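You operate a simulated robot arm through the tools that you are given. There is no shell and no other tool.

You run a simulated robot arm. Do the job below in one go: nothing can be reset, and whatever is moved stays where it is left.

Task
Soak up the pink spill with the 85 ml and 63 ml sponges, the blue with the 44 ml.
Fine: put all three back where they stood; leave the other sponges dry.

It is judged by the outcome, as a careful person would: the job done as asked, and still so three seconds after it is handed in. It fails if anything else is knocked over, pushed out of place, dropped, spilled or broken.

Robot
A 7-joint arm with a two-finger parallel gripper, fixed in place. Base frame: the origin is at the foot of the arm, x ahead of it, y to its left, z up. Lengths are in mm, angles in degrees, forces in N, time in s.
Its first joint turns from -132.0 to 132.0 degrees. Payload 3.91 kg.
The TCP is the grasp point between the finger pads, 30 mm short of the fingertips. In the tool frame z runs along the fingers and y along their closing line. Largest opening 110 mm; finger width 20, thickness 10; the body of the gripper, 48 by 112 mm, starts 55 mm behind the TCP.
Orientation is that of the tool frame in the base frame, as a unit quaternion [w, x, y, z]. With the fingers straight down and closing along the base's y, the tool's x points along the base's -x, its y along +y and its z along -z.

Tools
- The arm moves only by the tool play_rows. Its arguments are lists of equal length, an entry for each row: "dp": the shift along the base's x, y, z in mm, a list of three; "angular": the turn, a rotation vector about the base's x, y, z in degrees, a list of three; "grip": the finger opening in mm, from 0 to 110. In form: {"dp": [[tx, ty, tz], ...], "angular": [[rx, ry, rz], ...], "grip": [grip, ...]}. A call has 1 to 20 rows; each row shifts and turns the commanded pose from where the row before left it. Each row takes 0.2 s and may step no farther than 50 mm and 8.6 degrees from the row before; otherwise, or with a gripper value out of range, the whole call is refused. A pose out of reach is approached as far as the arm can. The call stops where the force on the tool passes 40 N (or 10 N more than at its start, if that is more) or the arm is blocked; 0.2 s more then pass. The fingers move at their own pace (about 108 mm/s each) and stop on an object; they squeeze with about 32 N. The grip force told is the motor's: it shows also when the fingers shut on nothing. Time passes only in rows, and 0.2 s behind the last, so rows that do not move let the fingers close. The reply holds the time, the measured pose of the TCP, the force on the tool along the base axes, the opening and the grip force, in the units named above and with some noise, with the torque about the TCP (base axes, N m) and any sound that the robot's microphone picked up.
- Cameras (640 x 400 px; columns grow to the right, rows downward): "scene" is fixed at [400.5, 649.6, 1524.6]; the picture's right is [-0.75, -0.66, 0.00], its down [-0.61, 0.69, -0.40] and it looks along [0.26, -0.30, -0.92] (base axes); focal length 366 px, centre (320, 200). "wrist" rides on the gripper at [72, 17, -103] in the tool frame; the picture's right is [-0.23, 0.97, 0.00], its down [-0.76, -0.18, -0.62] and it looks along [-0.61, -0.14, 0.78] (tool axes); focal length 222 px, centre (320, 200). There is no depth. A picture from a camera that has moved, and an enlarged one, comes with that camera's place and axes in the base frame and with its lens.
- get_image(camera): a new picture of that camera. It takes no simulated time.
- enlarge(camera, box): a new picture of the part [left, top, right, bottom] of that camera's present view, enlarged. It takes no simulated time.
- close_job(): hands the job in; it is judged then, once.

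Places have to be worked out from the pictures, the camera data and where the tool is seen. Open the gripper and draw the arm clear of the work before you hand the job in, unless the task says otherwise.

The tools are called after "Request:" by a JSON object that holds its "api" and its "payload". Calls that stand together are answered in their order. play_rows: Moves the arm, as the interface text tells. Its arguments: {"type":"object","properties":{"dp":{"type":"array","items":{"type":"array","items":{"type":"number"}}},"angular":{"type":"array","items":{"type":"array","items":{"type":"number"}}},"grip":{"type":"array","items":{"type":"number"}}},"required":["dp","angular","grip"]} The other tools are called the same way: get_image (camera) takes a picture; enlarge (camera, box) takes an enlarged picture of a part of a camera's view; close_job () hands the job in.

At the start:

```text
time: 0.0
eef_pos: [460.1, 322.8, 1117.8]
tool_rot: [0.0, 0.0, 1.0, -0.001]
force: [0.3, 0.5, -0.9]
ft_torque: [0.01, -0.01, -0.01]
grip_width: 110.0
finger_force: 0.1
```

scene: 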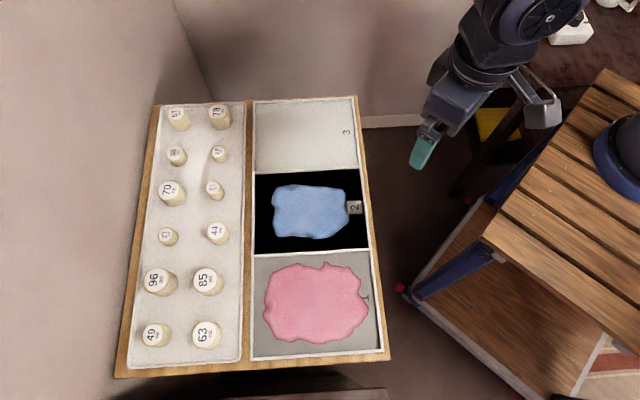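
wrist: 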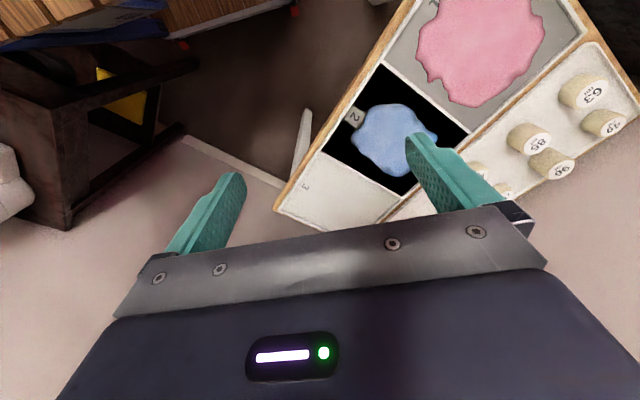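

The scene shows a tray with twelve numbered sponges, and spills on pads 1 (pink) and 2 (blue). I'll enlarge the views to read labels and judge positions.

Request:
{"api": "enlarge", "payload": {"camera": "scene", "box": [110, 90, 260, 230]}}

Request:
{"api": "enlarge", "payload": {"camera": "scene", "box": [110, 210, 260, 380]}}

Request:
{"api": "enlarge", "payload": {"camera": "scene", "box": [235, 90, 400, 380]}}

```text
2.86 times, centred on (185, 160) of scene
camera zoom: at [400.5, 649.6, 1524.6], right [-0.75, -0.66, 0.0], down [-0.61, 0.69, -0.4], along [0.26, -0.3, -0.92], focal length 1045 px, centre (706, 314)
```

zoom: 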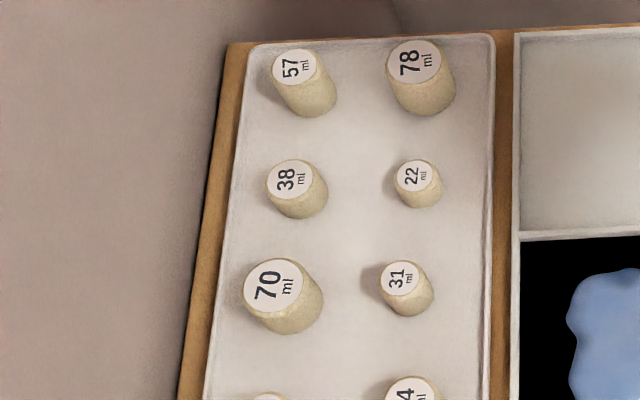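

```text
2.35 times, centred on (185, 295) of scene
camera zoom: at [400.5, 649.6, 1524.6], right [-0.75, -0.66, 0.0], down [-0.61, 0.69, -0.4], along [0.26, -0.3, -0.92], focal length 861 px, centre (638, -24)
```

zoom: 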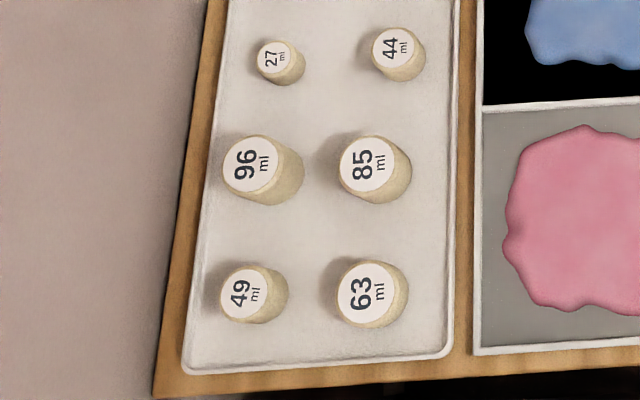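

```text
1.38 times, centred on (318, 235) of scene
camera zoom: at [400.5, 649.6, 1524.6], right [-0.75, -0.66, 0.0], down [-0.61, 0.69, -0.4], along [0.26, -0.3, -0.92], focal length 505 px, centre (323, 152)
```

zoom: 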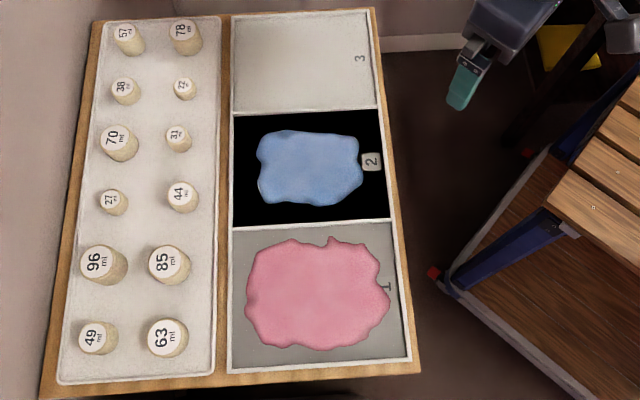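

Triangulating the two views puts the sponge tops near z≈810 and the board near z≈770, with the board's axes about 45° to the base. I'll turn the tool 45° and move in above the board for a closer wrist view.

Request:
{"api": "play_rows", "payload": {"dp": [[13, 36, -20], [13, 36, -20], [13, 36, -20], [13, 36, -20], [13, 36, -20], [13, 36, -18]], "angular": [[0, 0, 7.5], [0, 0, 7.5], [0, 0, 7.5], [0, 0, 7.5], [0, 0, 7.5], [0, 0, 7.5]], "grip": [110, 110, 110, 110, 110, 110]}}

```text
time: 1.4
eef_pos: [539.8, 539.8, 993.5]
tool_rot: [0.001, -0.384, 0.923, 0.0]
force: [0.7, -0.1, 0.4]
ft_torque: [0.03, 0.0, 0.0]
grip_width: 109.9
finger_force: 0.1
```

The arm is in place at about (540, 540, 993). I'll take fresh pictures from both cameras.

Request:
{"api": "get_image", "payload": {"camera": "wrist"}}

Request:
{"api": "get_image", "payload": {"camera": "scene"}}

```text
taken
camera wrist: at [475.8, 499.5, 1094.4], right [-0.53, 0.85, 0.0], down [0.66, 0.41, 0.62], along [0.53, 0.33, -0.78], focal length 222 px, centre (320, 200)
```

wrist: 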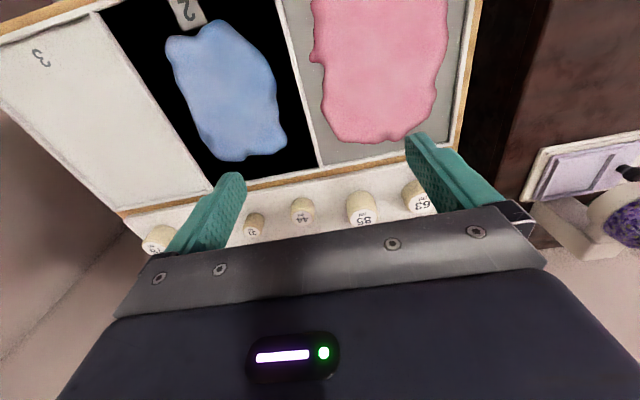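

```text
taken
```

scene: 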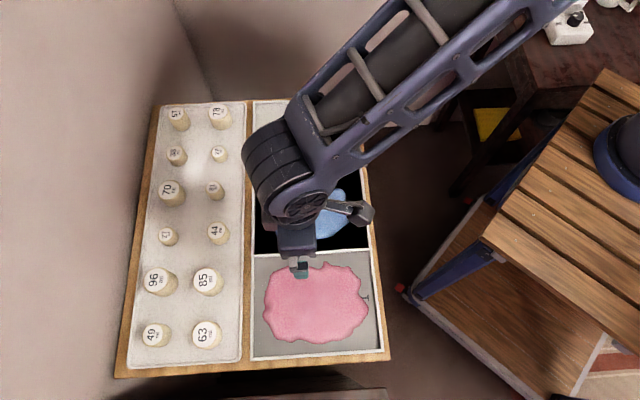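

The sponges' near column is visible between the fingers. I'll enlarge that area to triangulate positions precisely.

Request:
{"api": "enlarge", "payload": {"camera": "wrist", "box": [220, 150, 480, 260]}}

Request:
{"api": "enlarge", "payload": {"camera": "wrist", "box": [130, 0, 480, 200]}}

```text
2.46 times, centred on (350, 205) of wrist
camera zoom: at [475.8, 499.5, 1094.4], right [-0.53, 0.85, 0.0], down [0.66, 0.41, 0.62], along [0.53, 0.33, -0.78], focal length 547 px, centre (246, 188)
```

zoom: 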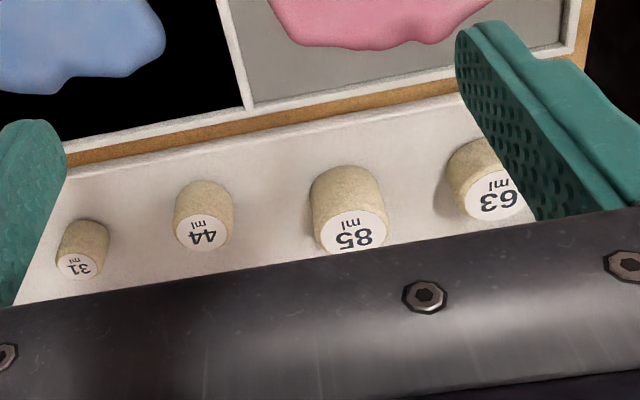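

```text
1.83 times, centred on (305, 100) of wrist
camera zoom: at [475.8, 499.5, 1094.4], right [-0.53, 0.85, 0.0], down [0.66, 0.41, 0.62], along [0.53, 0.33, -0.78], focal length 406 px, centre (347, 383)
```

zoom: 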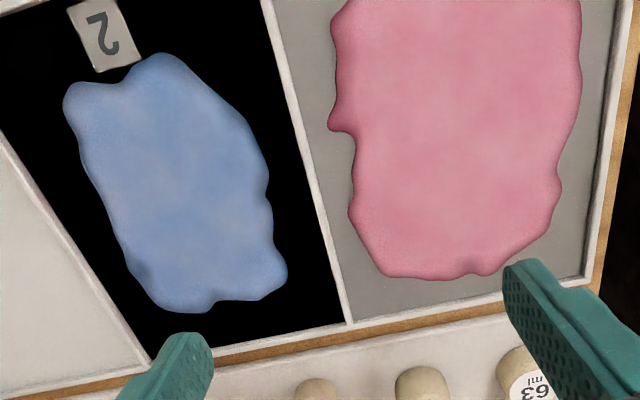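

The tray surface works out near z≈786, the 85 ml sponge near (649, 691) with its top around 832, and the 63 ml near (583, 757). I'll move above the 85 ml sponge at a safe height first and check alignment in the wrist view.

Request:
{"api": "play_rows", "payload": {"dp": [[27, 38, -12], [27, 38, -12], [27, 38, -12], [27, 37, -12], [0, 0, 0]], "angular": [[0, 0, 0], [0, 0, 0], [0, 0, 0], [0, 0, 0], [0, 0, 0]], "grip": [110, 110, 110, 90, 80]}}

Request:
{"api": "get_image", "payload": {"camera": "wrist"}}

Request:
{"api": "get_image", "payload": {"camera": "scene"}}

```text
time: 2.6
eef_pos: [647.4, 691.7, 945.2]
tool_rot: [0.0, -0.384, 0.924, 0.0]
force: [0.6, 0.2, 0.2]
ft_torque: [-0.01, -0.01, 0.02]
grip_width: 79.9
finger_force: 0.0
```

```text
taken
camera wrist: at [583.3, 652.5, 1046.1], right [-0.53, 0.85, 0.0], down [0.66, 0.41, 0.62], along [0.53, 0.33, -0.78], focal length 222 px, centre (320, 200)
```

wrist: 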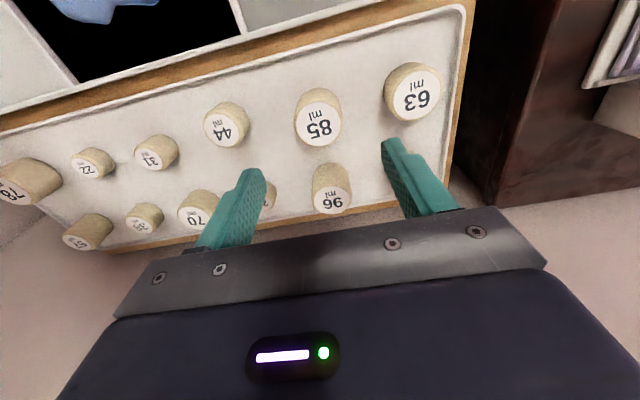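

```text
taken
```

scene: 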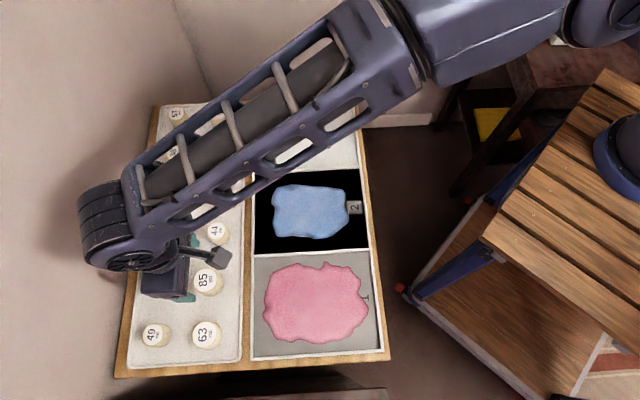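

The 85 ml label sits at column 319, slightly further out than directly beneath the TCP. I'll enlarge the wrist view to refine the offset and look at the sponge's base.

Request:
{"api": "enlarge", "payload": {"camera": "wrist", "box": [180, 50, 480, 230]}}

Request:
{"api": "enlarge", "payload": {"camera": "scene", "box": [120, 230, 260, 370]}}

```text
2.13 times, centred on (330, 140) of wrist
camera zoom: at [583.3, 652.5, 1046.1], right [-0.53, 0.85, 0.0], down [0.66, 0.41, 0.62], along [0.53, 0.33, -0.78], focal length 474 px, centre (299, 328)
```

zoom: 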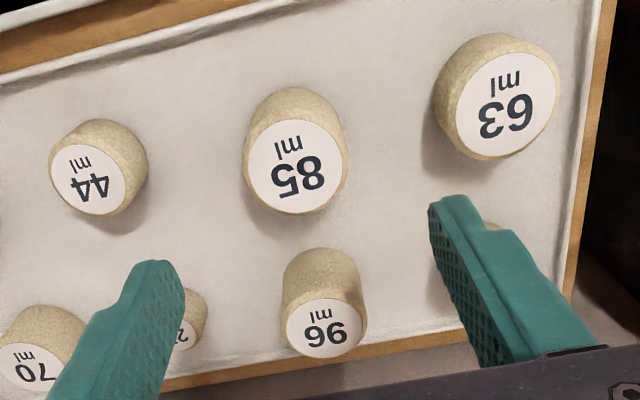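

```text
2.86 times, centred on (190, 300) of scene
camera zoom: at [400.5, 649.6, 1524.6], right [-0.75, -0.66, 0.0], down [-0.61, 0.69, -0.4], along [0.26, -0.3, -0.92], focal length 1045 px, centre (691, -86)
```

zoom: 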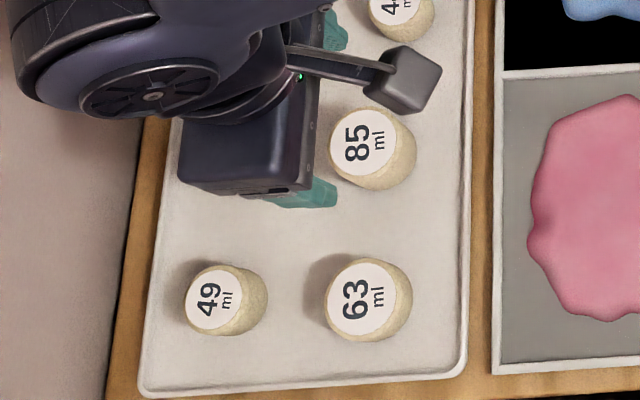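

Volume from size (48 mm diameter, 47 mm and 35 mm heights) matches 85 and 63 ml, giving a tray floor near z≈784. I'll shift 3 mm outward, descend to about z 862, and check again.

Request:
{"api": "play_rows", "payload": {"dp": [[3, 1, -20], [0, 0, -30], [0, 0, -30], [0, 0, 0]], "angular": [[0, 0, 0], [0, 0, 0], [0, 0, 0], [0, 0, 0]], "grip": [80, 80, 80, 80]}}

Request:
{"api": "get_image", "payload": {"camera": "wrist"}}

Request:
{"api": "get_image", "payload": {"camera": "scene"}}

```text
time: 3.6
eef_pos: [650.0, 692.5, 864.1]
tool_rot: [0.001, -0.384, 0.924, 0.0]
force: [-0.1, -0.3, 0.2]
ft_torque: [-0.02, -0.01, 0.0]
grip_width: 80.1
finger_force: 0.1
```

```text
taken
camera wrist: at [585.4, 653.0, 965.9], right [-0.53, 0.85, 0.0], down [0.66, 0.41, 0.62], along [0.53, 0.33, -0.78], focal length 222 px, centre (320, 200)
```

wrist: 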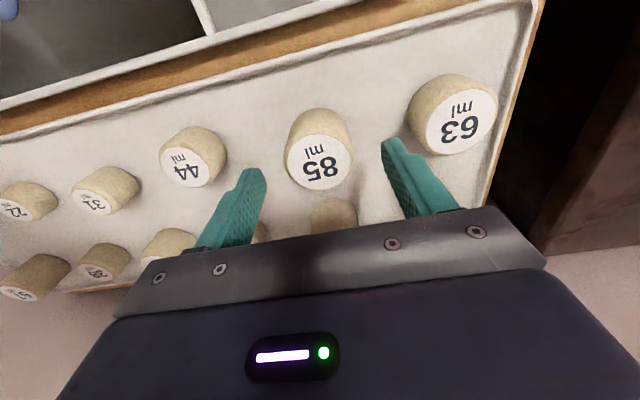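

```text
taken
```

scene: 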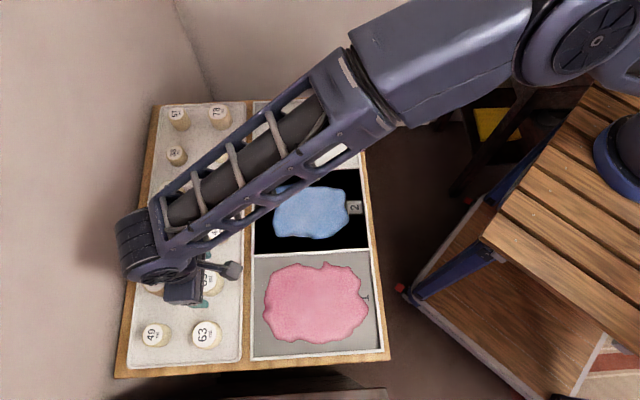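

The 85 label projects exactly where a top at z≈831 directly beneath the TCP should, so alignment is within about 1 mm. I'll descend to TCP z≈827 (fingertips ~13 mm above the tray) and close gently toward 46 mm.

Request:
{"api": "play_rows", "payload": {"dp": [[0, 0, -19], [0, 0, -18], [0, 0, 0], [0, 0, 0], [0, 0, 0], [0, 0, 0]], "angular": [[0, 0, 0], [0, 0, 0], [0, 0, 0], [0, 0, 0], [0, 0, 0], [0, 0, 0]], "grip": [80, 80, 80, 60, 50, 46]}}

```text
time: 5.0
eef_pos: [649.3, 690.5, 827.4]
tool_rot: [0.0, -0.383, 0.924, 0.0]
force: [0.6, -0.2, -0.6]
ft_torque: [-0.01, 0.01, -0.01]
grip_width: 48.2
finger_force: 31.8
```

The sponge is gripped at 48.2 mm as predicted. I'll lift 60 mm, carry it straight over the pink spill's centre near (474, 578), and stay about 15 mm above it to look.

Request:
{"api": "play_rows", "payload": {"dp": [[0, 0, 10], [0, 0, 25], [0, 0, 25], [-35, -22.4, 0], [-35, -22.4, 0], [-35, -22.4, 0], [-35, -22.4, 0], [-35, -22.4, 0], [0, 0, -20], [0, 0, -20], [0, 0, 0]], "angular": [[0, 0, 0], [0, 0, 0], [0, 0, 0], [0, 0, 0], [0, 0, 0], [0, 0, 0], [0, 0, 0], [0, 0, 0], [0, 0, 0], [0, 0, 0], [0, 0, 0]], "grip": [46, 46, 46, 46, 46, 46, 46, 46, 46, 46, 46]}}

Request:
{"api": "get_image", "payload": {"camera": "wrist"}}

Request:
{"api": "get_image", "payload": {"camera": "scene"}}

```text
time: 7.4
eef_pos: [475.1, 579.6, 847.6]
tool_rot: [0.0, -0.382, 0.924, 0.0]
force: [-0.5, 0.5, -0.2]
ft_torque: [0.01, -0.01, 0.0]
grip_width: 48.2
finger_force: 32.2
```

```text
taken
camera wrist: at [410.8, 540.2, 947.8], right [-0.53, 0.85, 0.0], down [0.66, 0.41, 0.62], along [0.53, 0.33, -0.78], focal length 222 px, centre (320, 200)
```

wrist: 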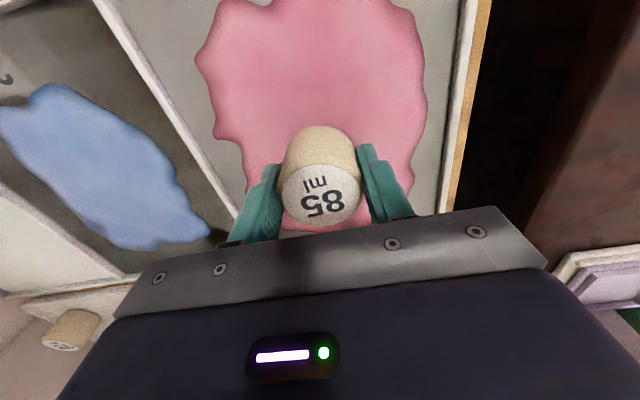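

```text
taken
```

scene: 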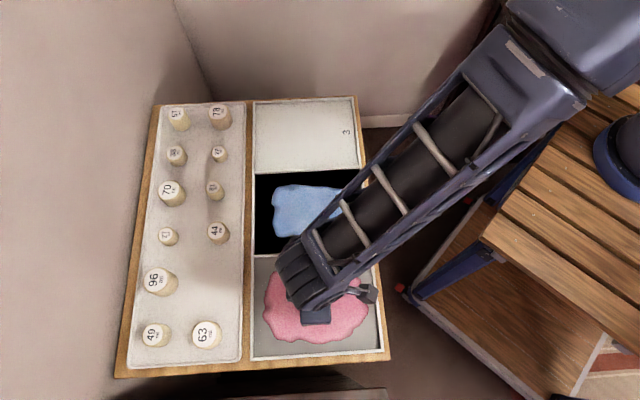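

The sponge hangs about 20 mm above the pink spill. I'll lower in small steps and watch for contact force.

Request:
{"api": "play_rows", "payload": {"dp": [[0, 0, -4], [0, 0, -4], [0, 0, -4], [0, 0, -3], [0, 0, 0]], "angular": [[0, 0, 0], [0, 0, 0], [0, 0, 0], [0, 0, 0], [0, 0, 0]], "grip": [46, 46, 46, 46, 46]}}

Request:
{"api": "get_image", "payload": {"camera": "wrist"}}

```text
time: 8.6
eef_pos: [475.9, 578.6, 831.2]
tool_rot: [0.001, -0.383, 0.924, 0.0]
force: [0.0, 0.2, 0.3]
ft_torque: [0.03, 0.01, 0.01]
grip_width: 48.3
finger_force: 32.4
```

```text
taken
camera wrist: at [411.1, 539.5, 933.0], right [-0.53, 0.85, 0.0], down [0.66, 0.41, 0.62], along [0.53, 0.33, -0.78], focal length 222 px, centre (320, 200)
```

wrist: 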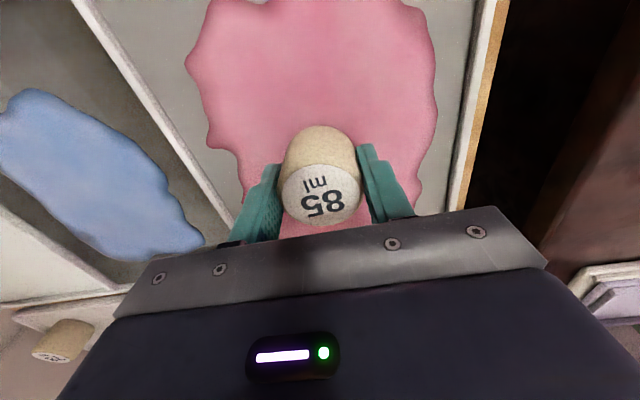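

No contact yet at z 831. I'll continue down in 2 mm steps.

Request:
{"api": "play_rows", "payload": {"dp": [[0, 0, -2], [0, 0, -2], [0, 0, 0]], "angular": [[0, 0, 0], [0, 0, 0], [0, 0, 0]], "grip": [46, 46, 46]}}

Request:
{"api": "get_image", "payload": {"camera": "wrist"}}

```text
time: 9.4
eef_pos: [474.9, 578.6, 827.8]
tool_rot: [0.001, -0.382, 0.924, 0.0]
force: [0.1, -0.4, 0.6]
ft_torque: [0.02, 0.0, -0.02]
grip_width: 48.3
finger_force: 31.6
```

```text
taken
camera wrist: at [411.3, 539.9, 929.1], right [-0.53, 0.85, 0.0], down [0.66, 0.41, 0.62], along [0.53, 0.33, -0.78], focal length 222 px, centre (320, 200)
```

wrist: 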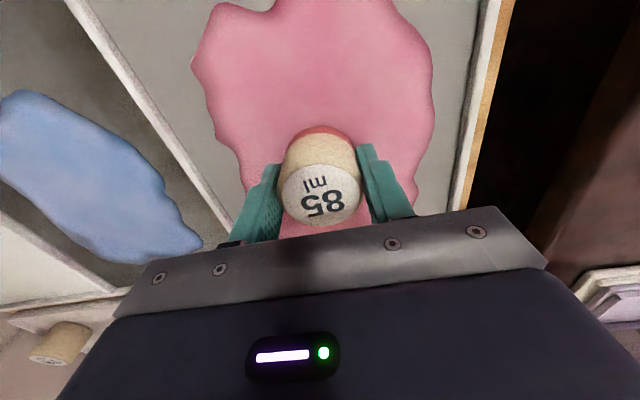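

The sponge's lower rim has begun to turn pink and the spill is shrinking, so contact has begun. I'll hold here about a second and look again.

Request:
{"api": "play_rows", "payload": {"dp": [[0, 0, 0], [0, 0, 0], [0, 0, 0], [0, 0, 0], [0, 0, 0]], "angular": [[0, 0, 0], [0, 0, 0], [0, 0, 0], [0, 0, 0], [0, 0, 0]], "grip": [46, 46, 46, 46, 46]}}

Request:
{"api": "get_image", "payload": {"camera": "wrist"}}

Request:
{"api": "get_image", "payload": {"camera": "scene"}}

```text
time: 10.6
eef_pos: [476.3, 579.7, 828.1]
tool_rot: [0.001, -0.383, 0.924, 0.001]
force: [-0.7, -0.3, 0.4]
ft_torque: [0.04, 0.0, -0.02]
grip_width: 48.3
finger_force: 31.5
```

```text
taken
camera wrist: at [411.3, 539.8, 929.1], right [-0.53, 0.85, 0.0], down [0.66, 0.41, 0.62], along [0.53, 0.33, -0.78], focal length 222 px, centre (320, 200)
```

wrist: 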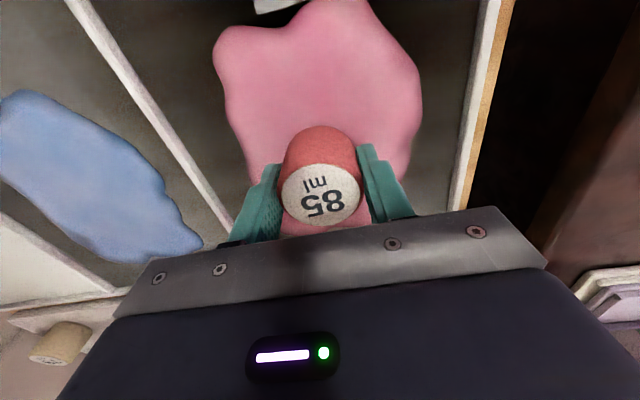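

```text
taken
```

scene: 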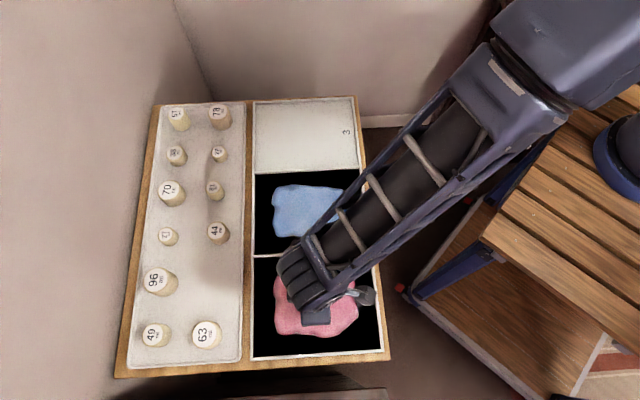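

The sponge is now mostly pink and the spill is noticeably smaller. I'll hold another second to let it fill.

Request:
{"api": "play_rows", "payload": {"dp": [[0, 0, 0], [0, 0, 0], [0, 0, 0], [0, 0, 0], [0, 0, 0]], "angular": [[0, 0, 0], [0, 0, 0], [0, 0, 0], [0, 0, 0], [0, 0, 0]], "grip": [46, 46, 46, 46, 46]}}

Request:
{"api": "get_image", "payload": {"camera": "wrist"}}

Request:
{"api": "enlarge", "payload": {"camera": "scene", "box": [240, 230, 400, 370]}}

```text
time: 11.8
eef_pos: [476.0, 578.1, 827.5]
tool_rot: [0.0, -0.383, 0.924, 0.001]
force: [0.0, 0.3, -0.3]
ft_torque: [0.02, -0.02, 0.0]
grip_width: 48.6
finger_force: 31.6
```

```text
taken
camera wrist: at [411.3, 539.8, 929.1], right [-0.53, 0.85, 0.0], down [0.66, 0.41, 0.62], along [0.53, 0.33, -0.78], focal length 222 px, centre (320, 200)
```

wrist: 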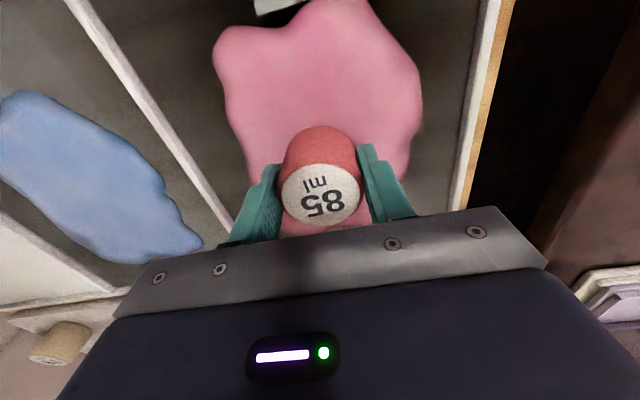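

```text
2.86 times, centred on (320, 300) of scene
camera zoom: at [400.5, 649.6, 1524.6], right [-0.75, -0.66, 0.0], down [-0.61, 0.69, -0.4], along [0.26, -0.3, -0.92], focal length 1045 px, centre (320, -86)
```

zoom: 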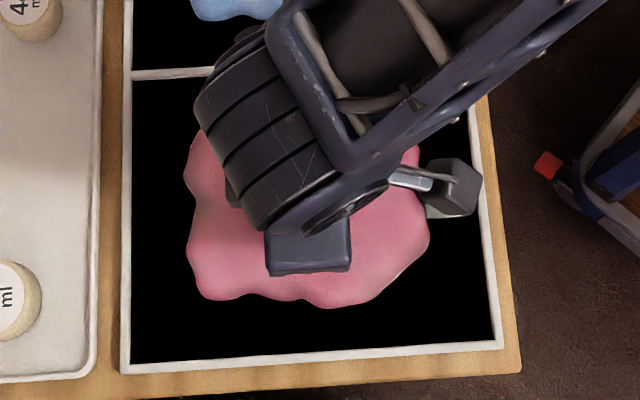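

The sponge is full (no further change), so now I carry it back the way it came. I'll lift, return along the exact reverse path, and lower to the grasp height.

Request:
{"api": "play_rows", "payload": {"dp": [[0, 0, 9], [0, 0, 10], [0, 0, 20], [0, 0, 20], [0, 0, 0], [35, 22.4, 0], [35, 22.4, 0], [35, 22.4, 0], [35, 22.4, 0], [35, 22.4, 0], [0, 0, 0], [0, 0, -20], [0, 0, -20], [0, 0, -10], [0, 0, 0]], "angular": [[0, 0, 0], [0, 0, 0], [0, 0, 0], [0, 0, 0], [0, 0, 0], [0, 0, 0], [0, 0, 0], [0, 0, 0], [0, 0, 0], [0, 0, 0], [0, 0, 0], [0, 0, 0], [0, 0, 0], [0, 0, 0], [0, 0, 0]], "grip": [46, 46, 46, 46, 46, 46, 46, 46, 46, 46, 46, 46, 46, 46, 46]}}

Request:
{"api": "get_image", "payload": {"camera": "wrist"}}

Request:
{"api": "get_image", "payload": {"camera": "scene"}}

```text
time: 15.0
eef_pos: [648.4, 690.9, 837.4]
tool_rot: [-0.001, -0.382, 0.924, 0.0]
force: [0.0, 0.0, -0.4]
ft_torque: [0.01, -0.03, -0.02]
grip_width: 48.6
finger_force: 31.7
```

```text
taken
camera wrist: at [585.8, 652.1, 938.4], right [-0.53, 0.85, 0.0], down [0.66, 0.41, 0.62], along [0.53, 0.33, -0.78], focal length 222 px, centre (320, 200)
```

wrist: 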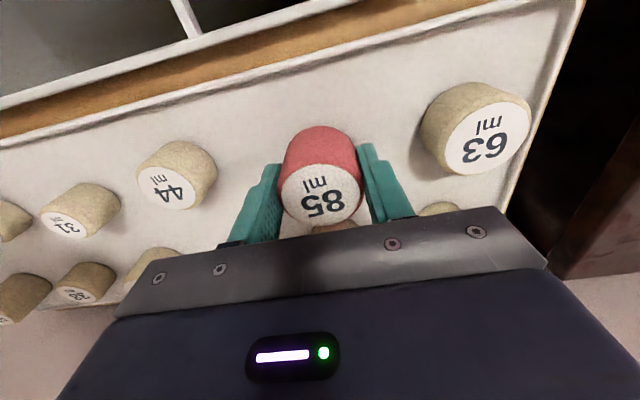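

```text
taken
```

scene: 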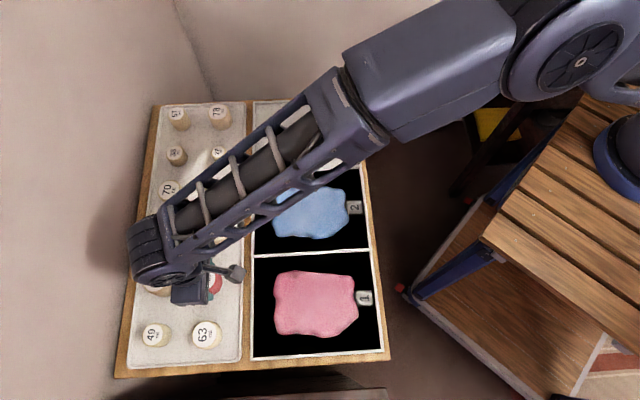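

The sponge is 10 mm above its spot with no drips visible. I'll lower the last 10 mm and check the contact force before opening.

Request:
{"api": "play_rows", "payload": {"dp": [[0, 0, -5], [0, 0, -3], [0, 0, -2], [0, 0, 0]], "angular": [[0, 0, 0], [0, 0, 0], [0, 0, 0], [0, 0, 0]], "grip": [46, 46, 46, 46]}}

```text
time: 16.0
eef_pos: [650.0, 690.8, 826.6]
tool_rot: [0.0, -0.383, 0.924, 0.0]
force: [-0.1, 0.1, -0.4]
ft_torque: [-0.01, -0.01, 0.0]
grip_width: 48.5
finger_force: 32.4
```

I'm back at the grasp pose with no load, so I'll open gently and rise straight up.

Request:
{"api": "play_rows", "payload": {"dp": [[0, 0, 0], [0, 0, 0], [0, 0, 0], [0, 0, 20], [0, 0, 40], [0, 0, 40], [0, 0, 0]], "angular": [[0, 0, 0], [0, 0, 0], [0, 0, 0], [0, 0, 0], [0, 0, 0], [0, 0, 0], [0, 0, 0]], "grip": [56, 70, 80, 80, 80, 80, 80]}}

Request:
{"api": "get_image", "payload": {"camera": "wrist"}}

Request:
{"api": "get_image", "payload": {"camera": "scene"}}

```text
time: 17.6
eef_pos: [651.0, 690.9, 925.2]
tool_rot: [0.0, -0.383, 0.924, -0.001]
force: [0.2, -0.7, 0.1]
ft_torque: [0.0, 0.0, -0.02]
grip_width: 80.1
finger_force: 0.1
```

```text
taken
camera wrist: at [586.5, 651.6, 1027.4], right [-0.53, 0.85, 0.0], down [0.66, 0.41, 0.62], along [0.53, 0.33, -0.78], focal length 222 px, centre (320, 200)
```

wrist: 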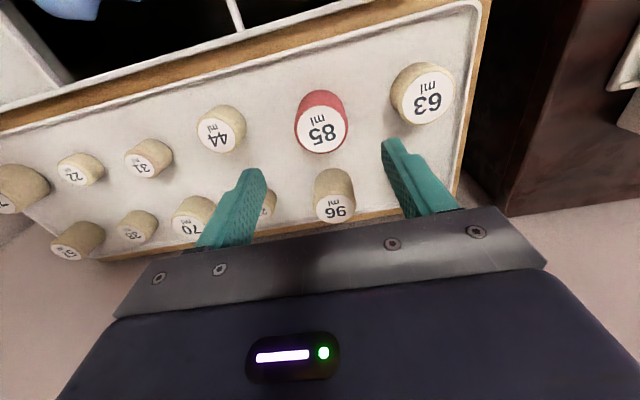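

```text
taken
```

scene: 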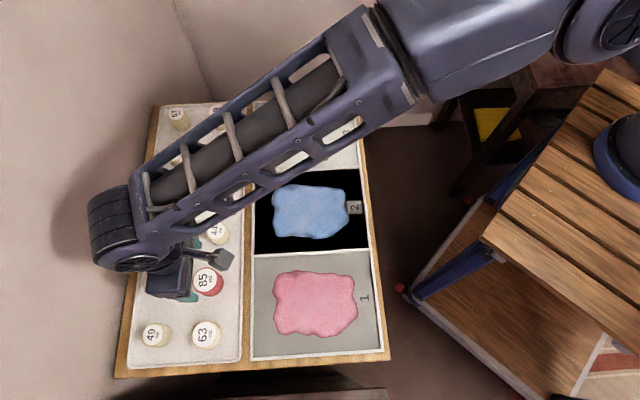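

The 85 ml sponge stands back upright in its place, now pink, and nothing else moved. Next I move over the 63 ml sponge near (582, 757) and descend to about z 865 to check alignment.

Request:
{"api": "play_rows", "payload": {"dp": [[-23, 22, 0], [-23, 22, 0], [-22, 22, 0], [0, 0, -30], [0, 0, -30], [0, 0, 0]], "angular": [[0, 0, 0], [0, 0, 0], [0, 0, 0], [0, 0, 0], [0, 0, 0], [0, 0, 0]], "grip": [80, 80, 80, 80, 80, 80]}}

Request:
{"api": "get_image", "payload": {"camera": "wrist"}}

Request:
{"api": "enlarge", "payload": {"camera": "wrist", "box": [220, 90, 420, 230]}}

```text
time: 19.0
eef_pos: [582.5, 755.1, 866.7]
tool_rot: [0.001, -0.382, 0.924, 0.0]
force: [-0.1, -0.8, -0.4]
ft_torque: [0.02, 0.0, 0.02]
grip_width: 80.1
finger_force: 0.1
```

```text
taken
camera wrist: at [518.5, 717.7, 967.4], right [-0.53, 0.85, 0.0], down [0.66, 0.41, 0.62], along [0.53, 0.33, -0.78], focal length 222 px, centre (320, 200)
```

wrist: 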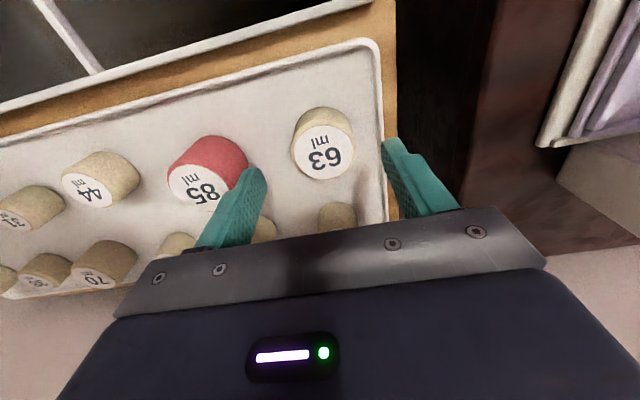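

```text
2.86 times, centred on (320, 160) of wrist
camera zoom: at [518.5, 717.7, 967.4], right [-0.53, 0.85, 0.0], down [0.66, 0.41, 0.62], along [0.53, 0.33, -0.78], focal length 635 px, centre (320, 314)
```

zoom: 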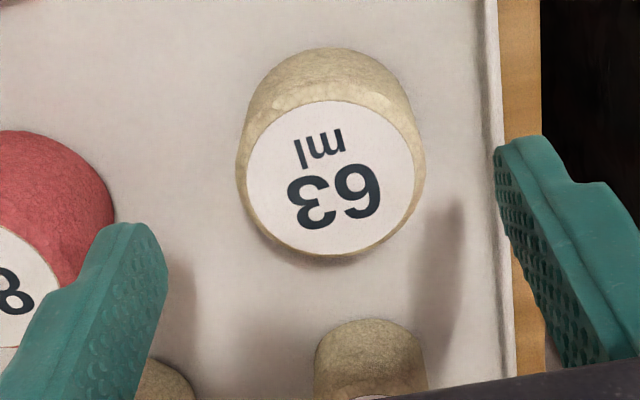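

The right finger is over the tray's end rim with an 80 mm opening, so I'll narrow to 63 mm, shift (-2, +2), and descend partway before checking again.

Request:
{"api": "play_rows", "payload": {"dp": [[-2, 2, 0], [0, 0, 0], [0, 0, -20], [0, 0, 0]], "angular": [[0, 0, 0], [0, 0, 0], [0, 0, 0], [0, 0, 0]], "grip": [63, 63, 63, 63]}}

Request:
{"api": "enlarge", "payload": {"camera": "wrist", "box": [200, 90, 440, 240]}}

```text
time: 20.0
eef_pos: [581.1, 758.8, 846.8]
tool_rot: [-0.001, -0.383, 0.924, 0.0]
force: [-0.6, -0.1, -1.1]
ft_torque: [0.02, 0.01, 0.0]
grip_width: 63.2
finger_force: 0.1
```

```text
2.67 times, centred on (320, 165) of wrist
camera zoom: at [516.3, 719.5, 947.7], right [-0.53, 0.85, 0.0], down [0.66, 0.41, 0.62], along [0.53, 0.33, -0.78], focal length 592 px, centre (320, 293)
```

zoom: 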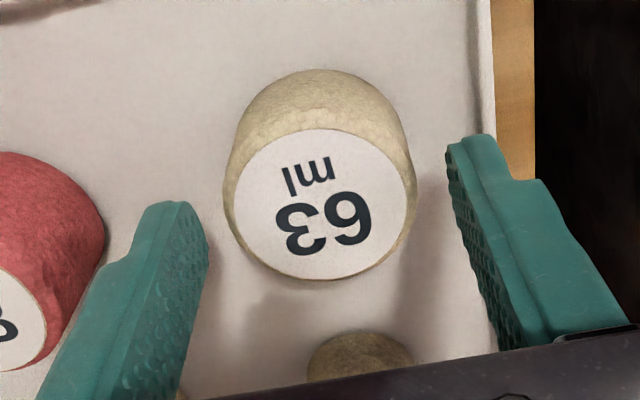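

The 63 ml label is centred under the TCP. I'll descend 23 mm and close on it.

Request:
{"api": "play_rows", "payload": {"dp": [[0, 0, -12], [0, 0, -11], [0, 0, 0], [0, 0, 0], [0, 0, 0], [0, 0, 0]], "angular": [[0, 0, 0], [0, 0, 0], [0, 0, 0], [0, 0, 0], [0, 0, 0], [0, 0, 0]], "grip": [63, 63, 63, 54, 48, 46]}}

Request:
{"api": "get_image", "payload": {"camera": "wrist"}}

```text
time: 21.4
eef_pos: [580.2, 758.4, 824.2]
tool_rot: [0.001, -0.383, 0.924, 0.0]
force: [0.3, 0.4, 1.0]
ft_torque: [-0.01, -0.03, 0.01]
grip_width: 48.3
finger_force: 31.8
```

```text
taken
camera wrist: at [516.3, 720.0, 925.1], right [-0.53, 0.85, 0.0], down [0.66, 0.41, 0.62], along [0.53, 0.33, -0.78], focal length 222 px, centre (320, 200)
```

wrist: 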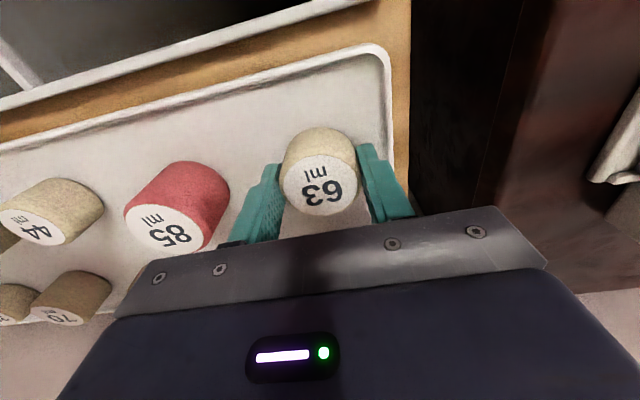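

The 63 ml sponge is gripped at 48.3 mm. I'll lift 60 mm, carry it directly to the middle of the remaining pink spill near (474, 578) and lower to 5 mm above its resting height.

Request:
{"api": "play_rows", "payload": {"dp": [[0, 0, 10], [0, 0, 25], [0, 0, 25], [-21.4, -36, 0], [-21.4, -36, 0], [-21.4, -36, 0], [-21.4, -36, 0], [-21.4, -36, 0], [0, 0, -20], [0, 0, -20], [0, 0, -10], [0, 0, -5], [0, 0, 0]], "angular": [[0, 0, 0], [0, 0, 0], [0, 0, 0], [0, 0, 0], [0, 0, 0], [0, 0, 0], [0, 0, 0], [0, 0, 0], [0, 0, 0], [0, 0, 0], [0, 0, 0], [0, 0, 0], [0, 0, 0]], "grip": [46, 46, 46, 46, 46, 46, 46, 46, 46, 46, 46, 46, 46]}}

Request:
{"api": "get_image", "payload": {"camera": "wrist"}}

```text
time: 24.2
eef_pos: [473.4, 577.1, 827.9]
tool_rot: [0.0, -0.383, 0.924, -0.001]
force: [-1.3, -0.3, -0.1]
ft_torque: [0.01, -0.02, 0.0]
grip_width: 48.1
finger_force: 32.0
```

```text
taken
camera wrist: at [409.3, 539.4, 929.9], right [-0.53, 0.85, 0.0], down [0.66, 0.41, 0.62], along [0.53, 0.33, -0.78], focal length 222 px, centre (320, 200)
```

wrist: 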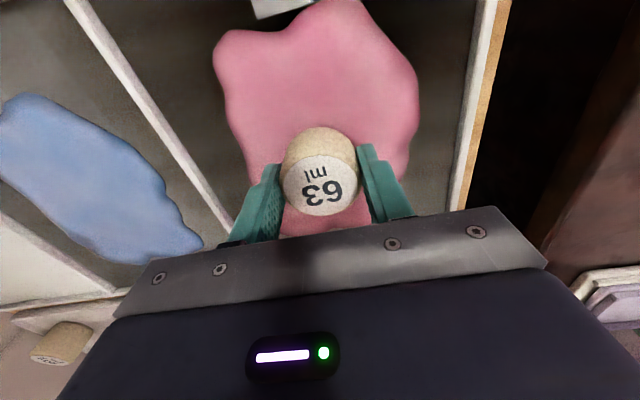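

It sits just above the spill, centred. I'll lower 4 mm to the same contact height as before and hold.

Request:
{"api": "play_rows", "payload": {"dp": [[0, 0, -2], [0, 0, -2], [0, 0, 0], [0, 0, 0], [0, 0, 0], [0, 0, 0], [0, 0, 0], [0, 0, 0], [0, 0, 0]], "angular": [[0, 0, 0], [0, 0, 0], [0, 0, 0], [0, 0, 0], [0, 0, 0], [0, 0, 0], [0, 0, 0], [0, 0, 0], [0, 0, 0]], "grip": [46, 46, 46, 46, 46, 46, 46, 46, 46]}}

Request:
{"api": "get_image", "payload": {"camera": "wrist"}}

Request:
{"api": "get_image", "payload": {"camera": "scene"}}

```text
time: 26.2
eef_pos: [472.5, 578.7, 824.8]
tool_rot: [0.001, -0.382, 0.924, 0.0]
force: [-0.5, -0.6, 0.2]
ft_torque: [0.03, 0.0, 0.03]
grip_width: 48.2
finger_force: 32.1
```

```text
taken
camera wrist: at [409.2, 539.7, 926.2], right [-0.53, 0.85, 0.0], down [0.66, 0.41, 0.62], along [0.53, 0.33, -0.78], focal length 222 px, centre (320, 200)
```

wrist: 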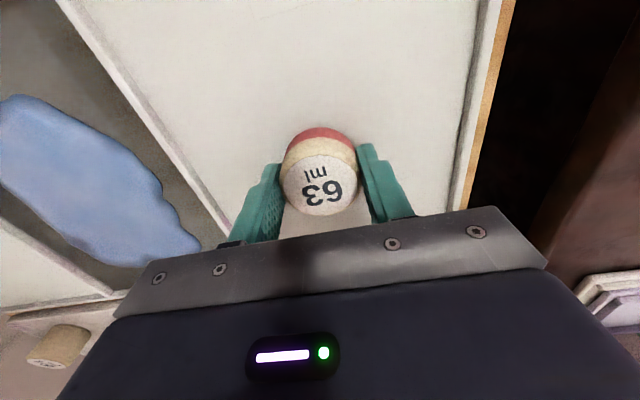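

```text
taken
```

scene: 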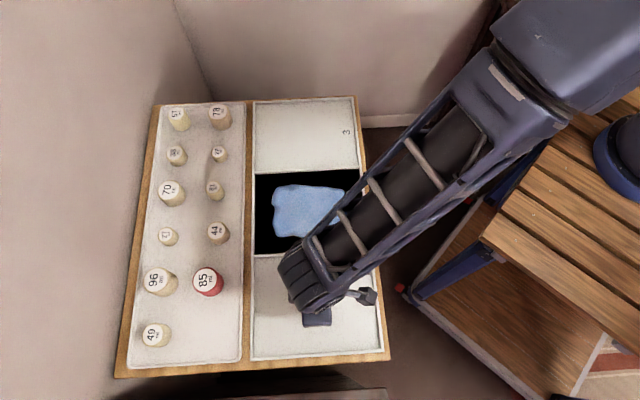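

The pink spill has vanished and the cell is clean white; the 63 ml sponge is only partly filled. I'll lift and check beneath before returning it.

Request:
{"api": "play_rows", "payload": {"dp": [[0, 0, 0], [0, 0, 0], [0, 0, 9], [0, 0, 10], [0, 0, 20], [0, 0, 20], [0, 0, 0]], "angular": [[0, 0, 0], [0, 0, 0], [0, 0, 0], [0, 0, 0], [0, 0, 0], [0, 0, 0], [0, 0, 0]], "grip": [46, 46, 46, 46, 46, 46, 46]}}

Request:
{"api": "get_image", "payload": {"camera": "wrist"}}

```text
time: 27.8
eef_pos: [473.6, 579.1, 883.0]
tool_rot: [0.001, -0.384, 0.923, 0.0]
force: [0.5, -0.7, -0.8]
ft_torque: [-0.02, -0.01, 0.02]
grip_width: 48.4
finger_force: 31.8
```

```text
taken
camera wrist: at [409.1, 539.6, 984.8], right [-0.53, 0.85, 0.0], down [0.66, 0.41, 0.62], along [0.53, 0.33, -0.78], focal length 222 px, centre (320, 200)
```

wrist: 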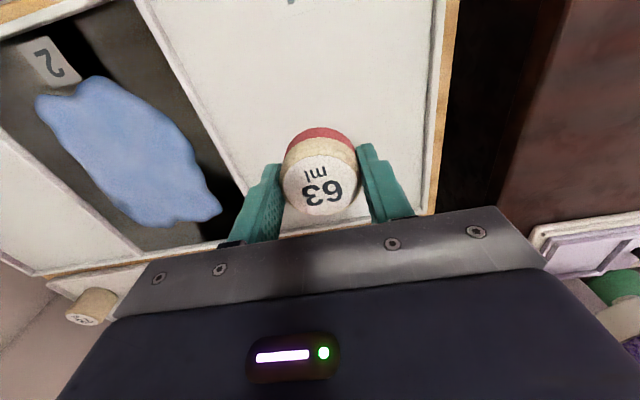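

Cell 1 is clean. I'll carry the 63 ml sponge back along the reverse path and lower it to its resting height.

Request:
{"api": "play_rows", "payload": {"dp": [[21.4, 36, 0], [21.4, 36, 0], [21.4, 36, 0], [21.4, 36, 0], [21.4, 36, 0], [0, 0, 0], [0, 0, -20], [0, 0, -20], [0, 0, -10], [0, 0, -5], [0, 0, -3], [0, 0, -2], [0, 0, 0]], "angular": [[0, 0, 0], [0, 0, 0], [0, 0, 0], [0, 0, 0], [0, 0, 0], [0, 0, 0], [0, 0, 0], [0, 0, 0], [0, 0, 0], [0, 0, 0], [0, 0, 0], [0, 0, 0], [0, 0, 0]], "grip": [46, 46, 46, 46, 46, 46, 46, 46, 46, 46, 46, 46, 46]}}

Request:
{"api": "get_image", "payload": {"camera": "wrist"}}

```text
time: 30.6
eef_pos: [580.5, 760.6, 824.5]
tool_rot: [0.001, -0.383, 0.924, -0.001]
force: [1.0, -0.6, 2.7]
ft_torque: [0.0, -0.08, 0.0]
grip_width: 48.3
finger_force: 31.7
```

```text
taken
camera wrist: at [516.1, 720.3, 925.4], right [-0.53, 0.85, 0.0], down [0.66, 0.41, 0.62], along [0.53, 0.33, -0.78], focal length 222 px, centre (320, 200)
```

wrist: 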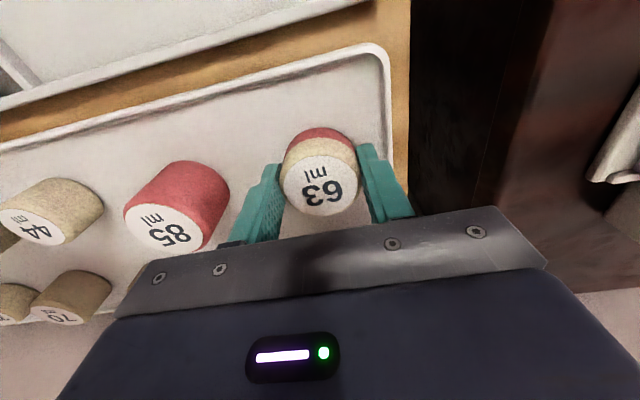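

The view matches the one at the grasp and a light 2.7 N contact shows it is resting on the tray. I'll open to 63 mm and rise straight up.

Request:
{"api": "play_rows", "payload": {"dp": [[0, 0, 0], [0, 0, 0], [0, 0, 0], [0, 0, 20], [0, 0, 40], [0, 0, 40], [0, 0, 0]], "angular": [[0, 0, 0], [0, 0, 0], [0, 0, 0], [0, 0, 0], [0, 0, 0], [0, 0, 0], [0, 0, 0]], "grip": [54, 60, 63, 63, 63, 63, 63]}}

Request:
{"api": "get_image", "payload": {"camera": "wrist"}}

Request:
{"api": "get_image", "payload": {"camera": "scene"}}

```text
time: 32.2
eef_pos: [579.7, 758.2, 924.3]
tool_rot: [0.0, -0.384, 0.923, 0.0]
force: [0.7, -0.2, 0.3]
ft_torque: [-0.01, 0.01, 0.0]
grip_width: 63.1
finger_force: 0.0
```

```text
taken
camera wrist: at [516.1, 719.9, 1025.5], right [-0.53, 0.85, 0.0], down [0.66, 0.41, 0.62], along [0.53, 0.33, -0.78], focal length 222 px, centre (320, 200)
```

wrist: 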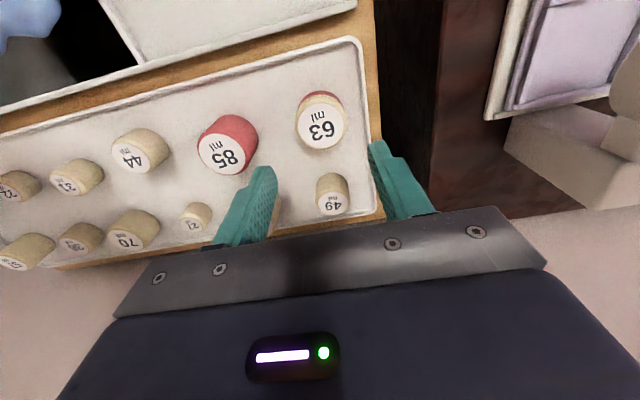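

```text
taken
```

scene: 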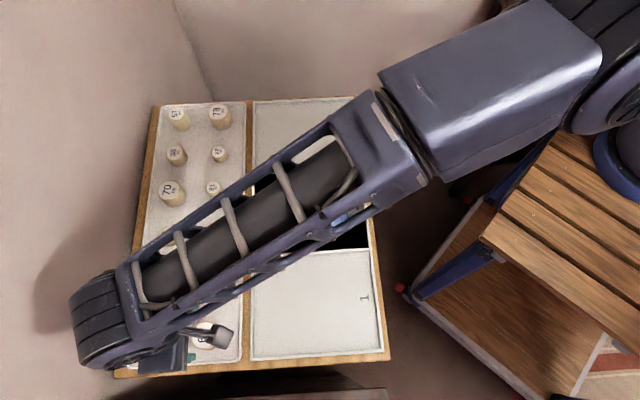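

Both pink sponges are back in place and upright. Next the 44 ml sponge near (713, 611): I'll traverse at height, then descend to z≈866 and check.

Request:
{"api": "play_rows", "payload": {"dp": [[26.7, -29.4, 0], [26.7, -29.4, 0], [26.7, -29.4, 0], [26.7, -29.4, 0], [26.7, -29.4, 0], [0, 0, -28], [0, 0, -30], [0, 0, 0]], "angular": [[0, 0, 0], [0, 0, 0], [0, 0, 0], [0, 0, 0], [0, 0, 0], [0, 0, 0], [0, 0, 0], [0, 0, 0]], "grip": [63, 63, 63, 63, 66, 66, 66, 66]}}

Request:
{"api": "get_image", "payload": {"camera": "wrist"}}

Request:
{"api": "enlarge", "payload": {"camera": "wrist", "box": [220, 90, 420, 230]}}

```text
time: 34.0
eef_pos: [713.3, 611.8, 865.6]
tool_rot: [-0.001, -0.383, 0.924, 0.0]
force: [0.2, -0.7, -0.8]
ft_torque: [0.01, 0.05, 0.0]
grip_width: 65.8
finger_force: 0.0
```

```text
taken
camera wrist: at [649.3, 572.5, 967.0], right [-0.53, 0.85, 0.0], down [0.66, 0.41, 0.62], along [0.53, 0.33, -0.78], focal length 222 px, centre (320, 200)
```

wrist: 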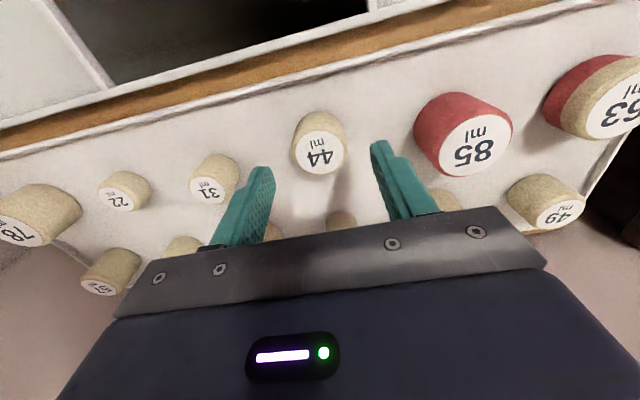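

```text
2.86 times, centred on (320, 160) of wrist
camera zoom: at [649.3, 572.5, 967.0], right [-0.53, 0.85, 0.0], down [0.66, 0.41, 0.62], along [0.53, 0.33, -0.78], focal length 635 px, centre (320, 314)
```

zoom: 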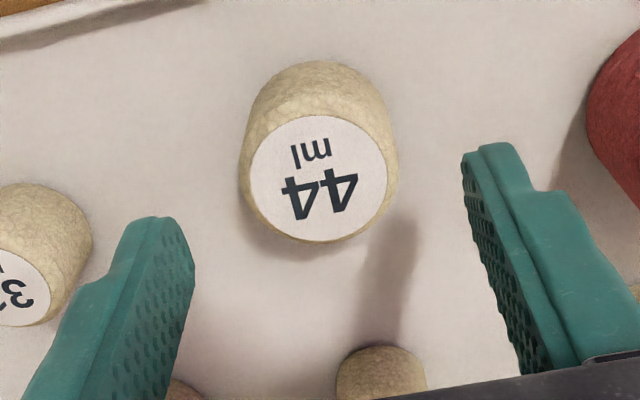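

The 44 ml label is centred under the TCP and neighbours are clear of the fingers. I'll descend 42 mm and close to 38 mm.

Request:
{"api": "play_rows", "payload": {"dp": [[0, 0, -20], [0, 0, -12], [0, 0, -10], [0, 0, 0], [0, 0, 0], [0, 0, 0], [0, 0, 0]], "angular": [[0, 0, 0], [0, 0, 0], [0, 0, 0], [0, 0, 0], [0, 0, 0], [0, 0, 0], [0, 0, 0]], "grip": [66, 66, 66, 66, 50, 42, 38]}}

Request:
{"api": "get_image", "payload": {"camera": "wrist"}}

```text
time: 35.6
eef_pos: [714.0, 611.9, 822.5]
tool_rot: [0.0, -0.383, 0.924, 0.0]
force: [0.9, -0.8, 0.4]
ft_torque: [0.02, 0.01, 0.02]
grip_width: 40.2
finger_force: 32.0
```

```text
taken
camera wrist: at [649.7, 572.9, 925.0], right [-0.53, 0.85, 0.0], down [0.66, 0.41, 0.62], along [0.53, 0.33, -0.78], focal length 222 px, centre (320, 200)
```

wrist: 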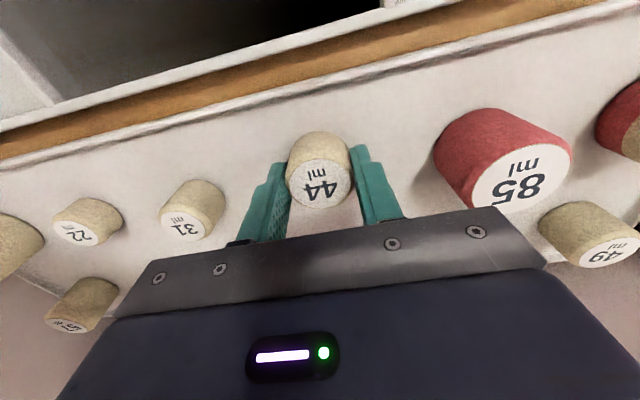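

Gripped at 40.2 mm. I'll lift 60 mm, carry it straight over the blue spill's centre near (613, 438), and lower to 5 mm above resting height.

Request:
{"api": "play_rows", "payload": {"dp": [[0, 0, 10], [0, 0, 25], [0, 0, 25], [-20.2, -34.8, 0], [-20.2, -34.8, 0], [-20.2, -34.8, 0], [-20.2, -34.8, 0], [-20.2, -34.8, 0], [0, 0, -20], [0, 0, -20], [0, 0, -10], [0, 0, -5], [0, 0, 0]], "angular": [[0, 0, 0], [0, 0, 0], [0, 0, 0], [0, 0, 0], [0, 0, 0], [0, 0, 0], [0, 0, 0], [0, 0, 0], [0, 0, 0], [0, 0, 0], [0, 0, 0], [0, 0, 0], [0, 0, 0]], "grip": [38, 38, 38, 38, 38, 38, 38, 38, 38, 38, 38, 38, 38]}}

Request:
{"api": "get_image", "payload": {"camera": "wrist"}}

Request:
{"api": "get_image", "payload": {"camera": "scene"}}

```text
time: 38.4
eef_pos: [613.0, 438.4, 828.9]
tool_rot: [0.0, -0.382, 0.924, -0.001]
force: [0.0, 0.7, -0.1]
ft_torque: [0.0, -0.01, -0.01]
grip_width: 40.1
finger_force: 31.4
```

```text
taken
camera wrist: at [548.8, 398.8, 930.1], right [-0.53, 0.85, 0.0], down [0.66, 0.41, 0.62], along [0.53, 0.33, -0.78], focal length 222 px, centre (320, 200)
```

wrist: 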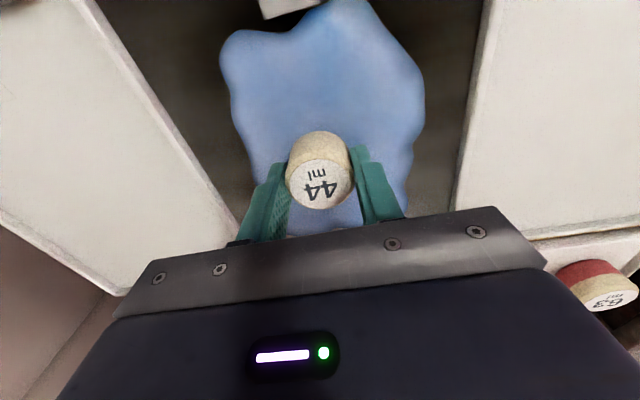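

```text
taken
```

scene: 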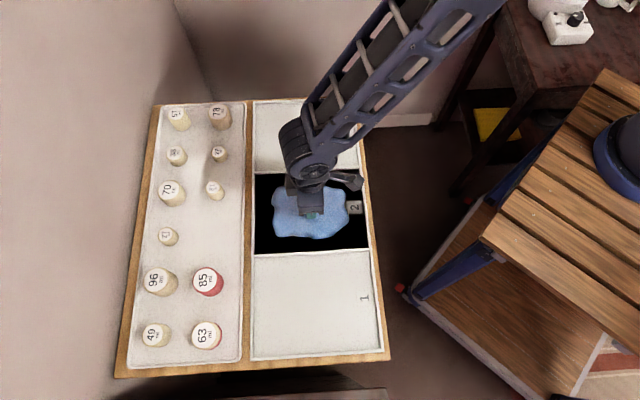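

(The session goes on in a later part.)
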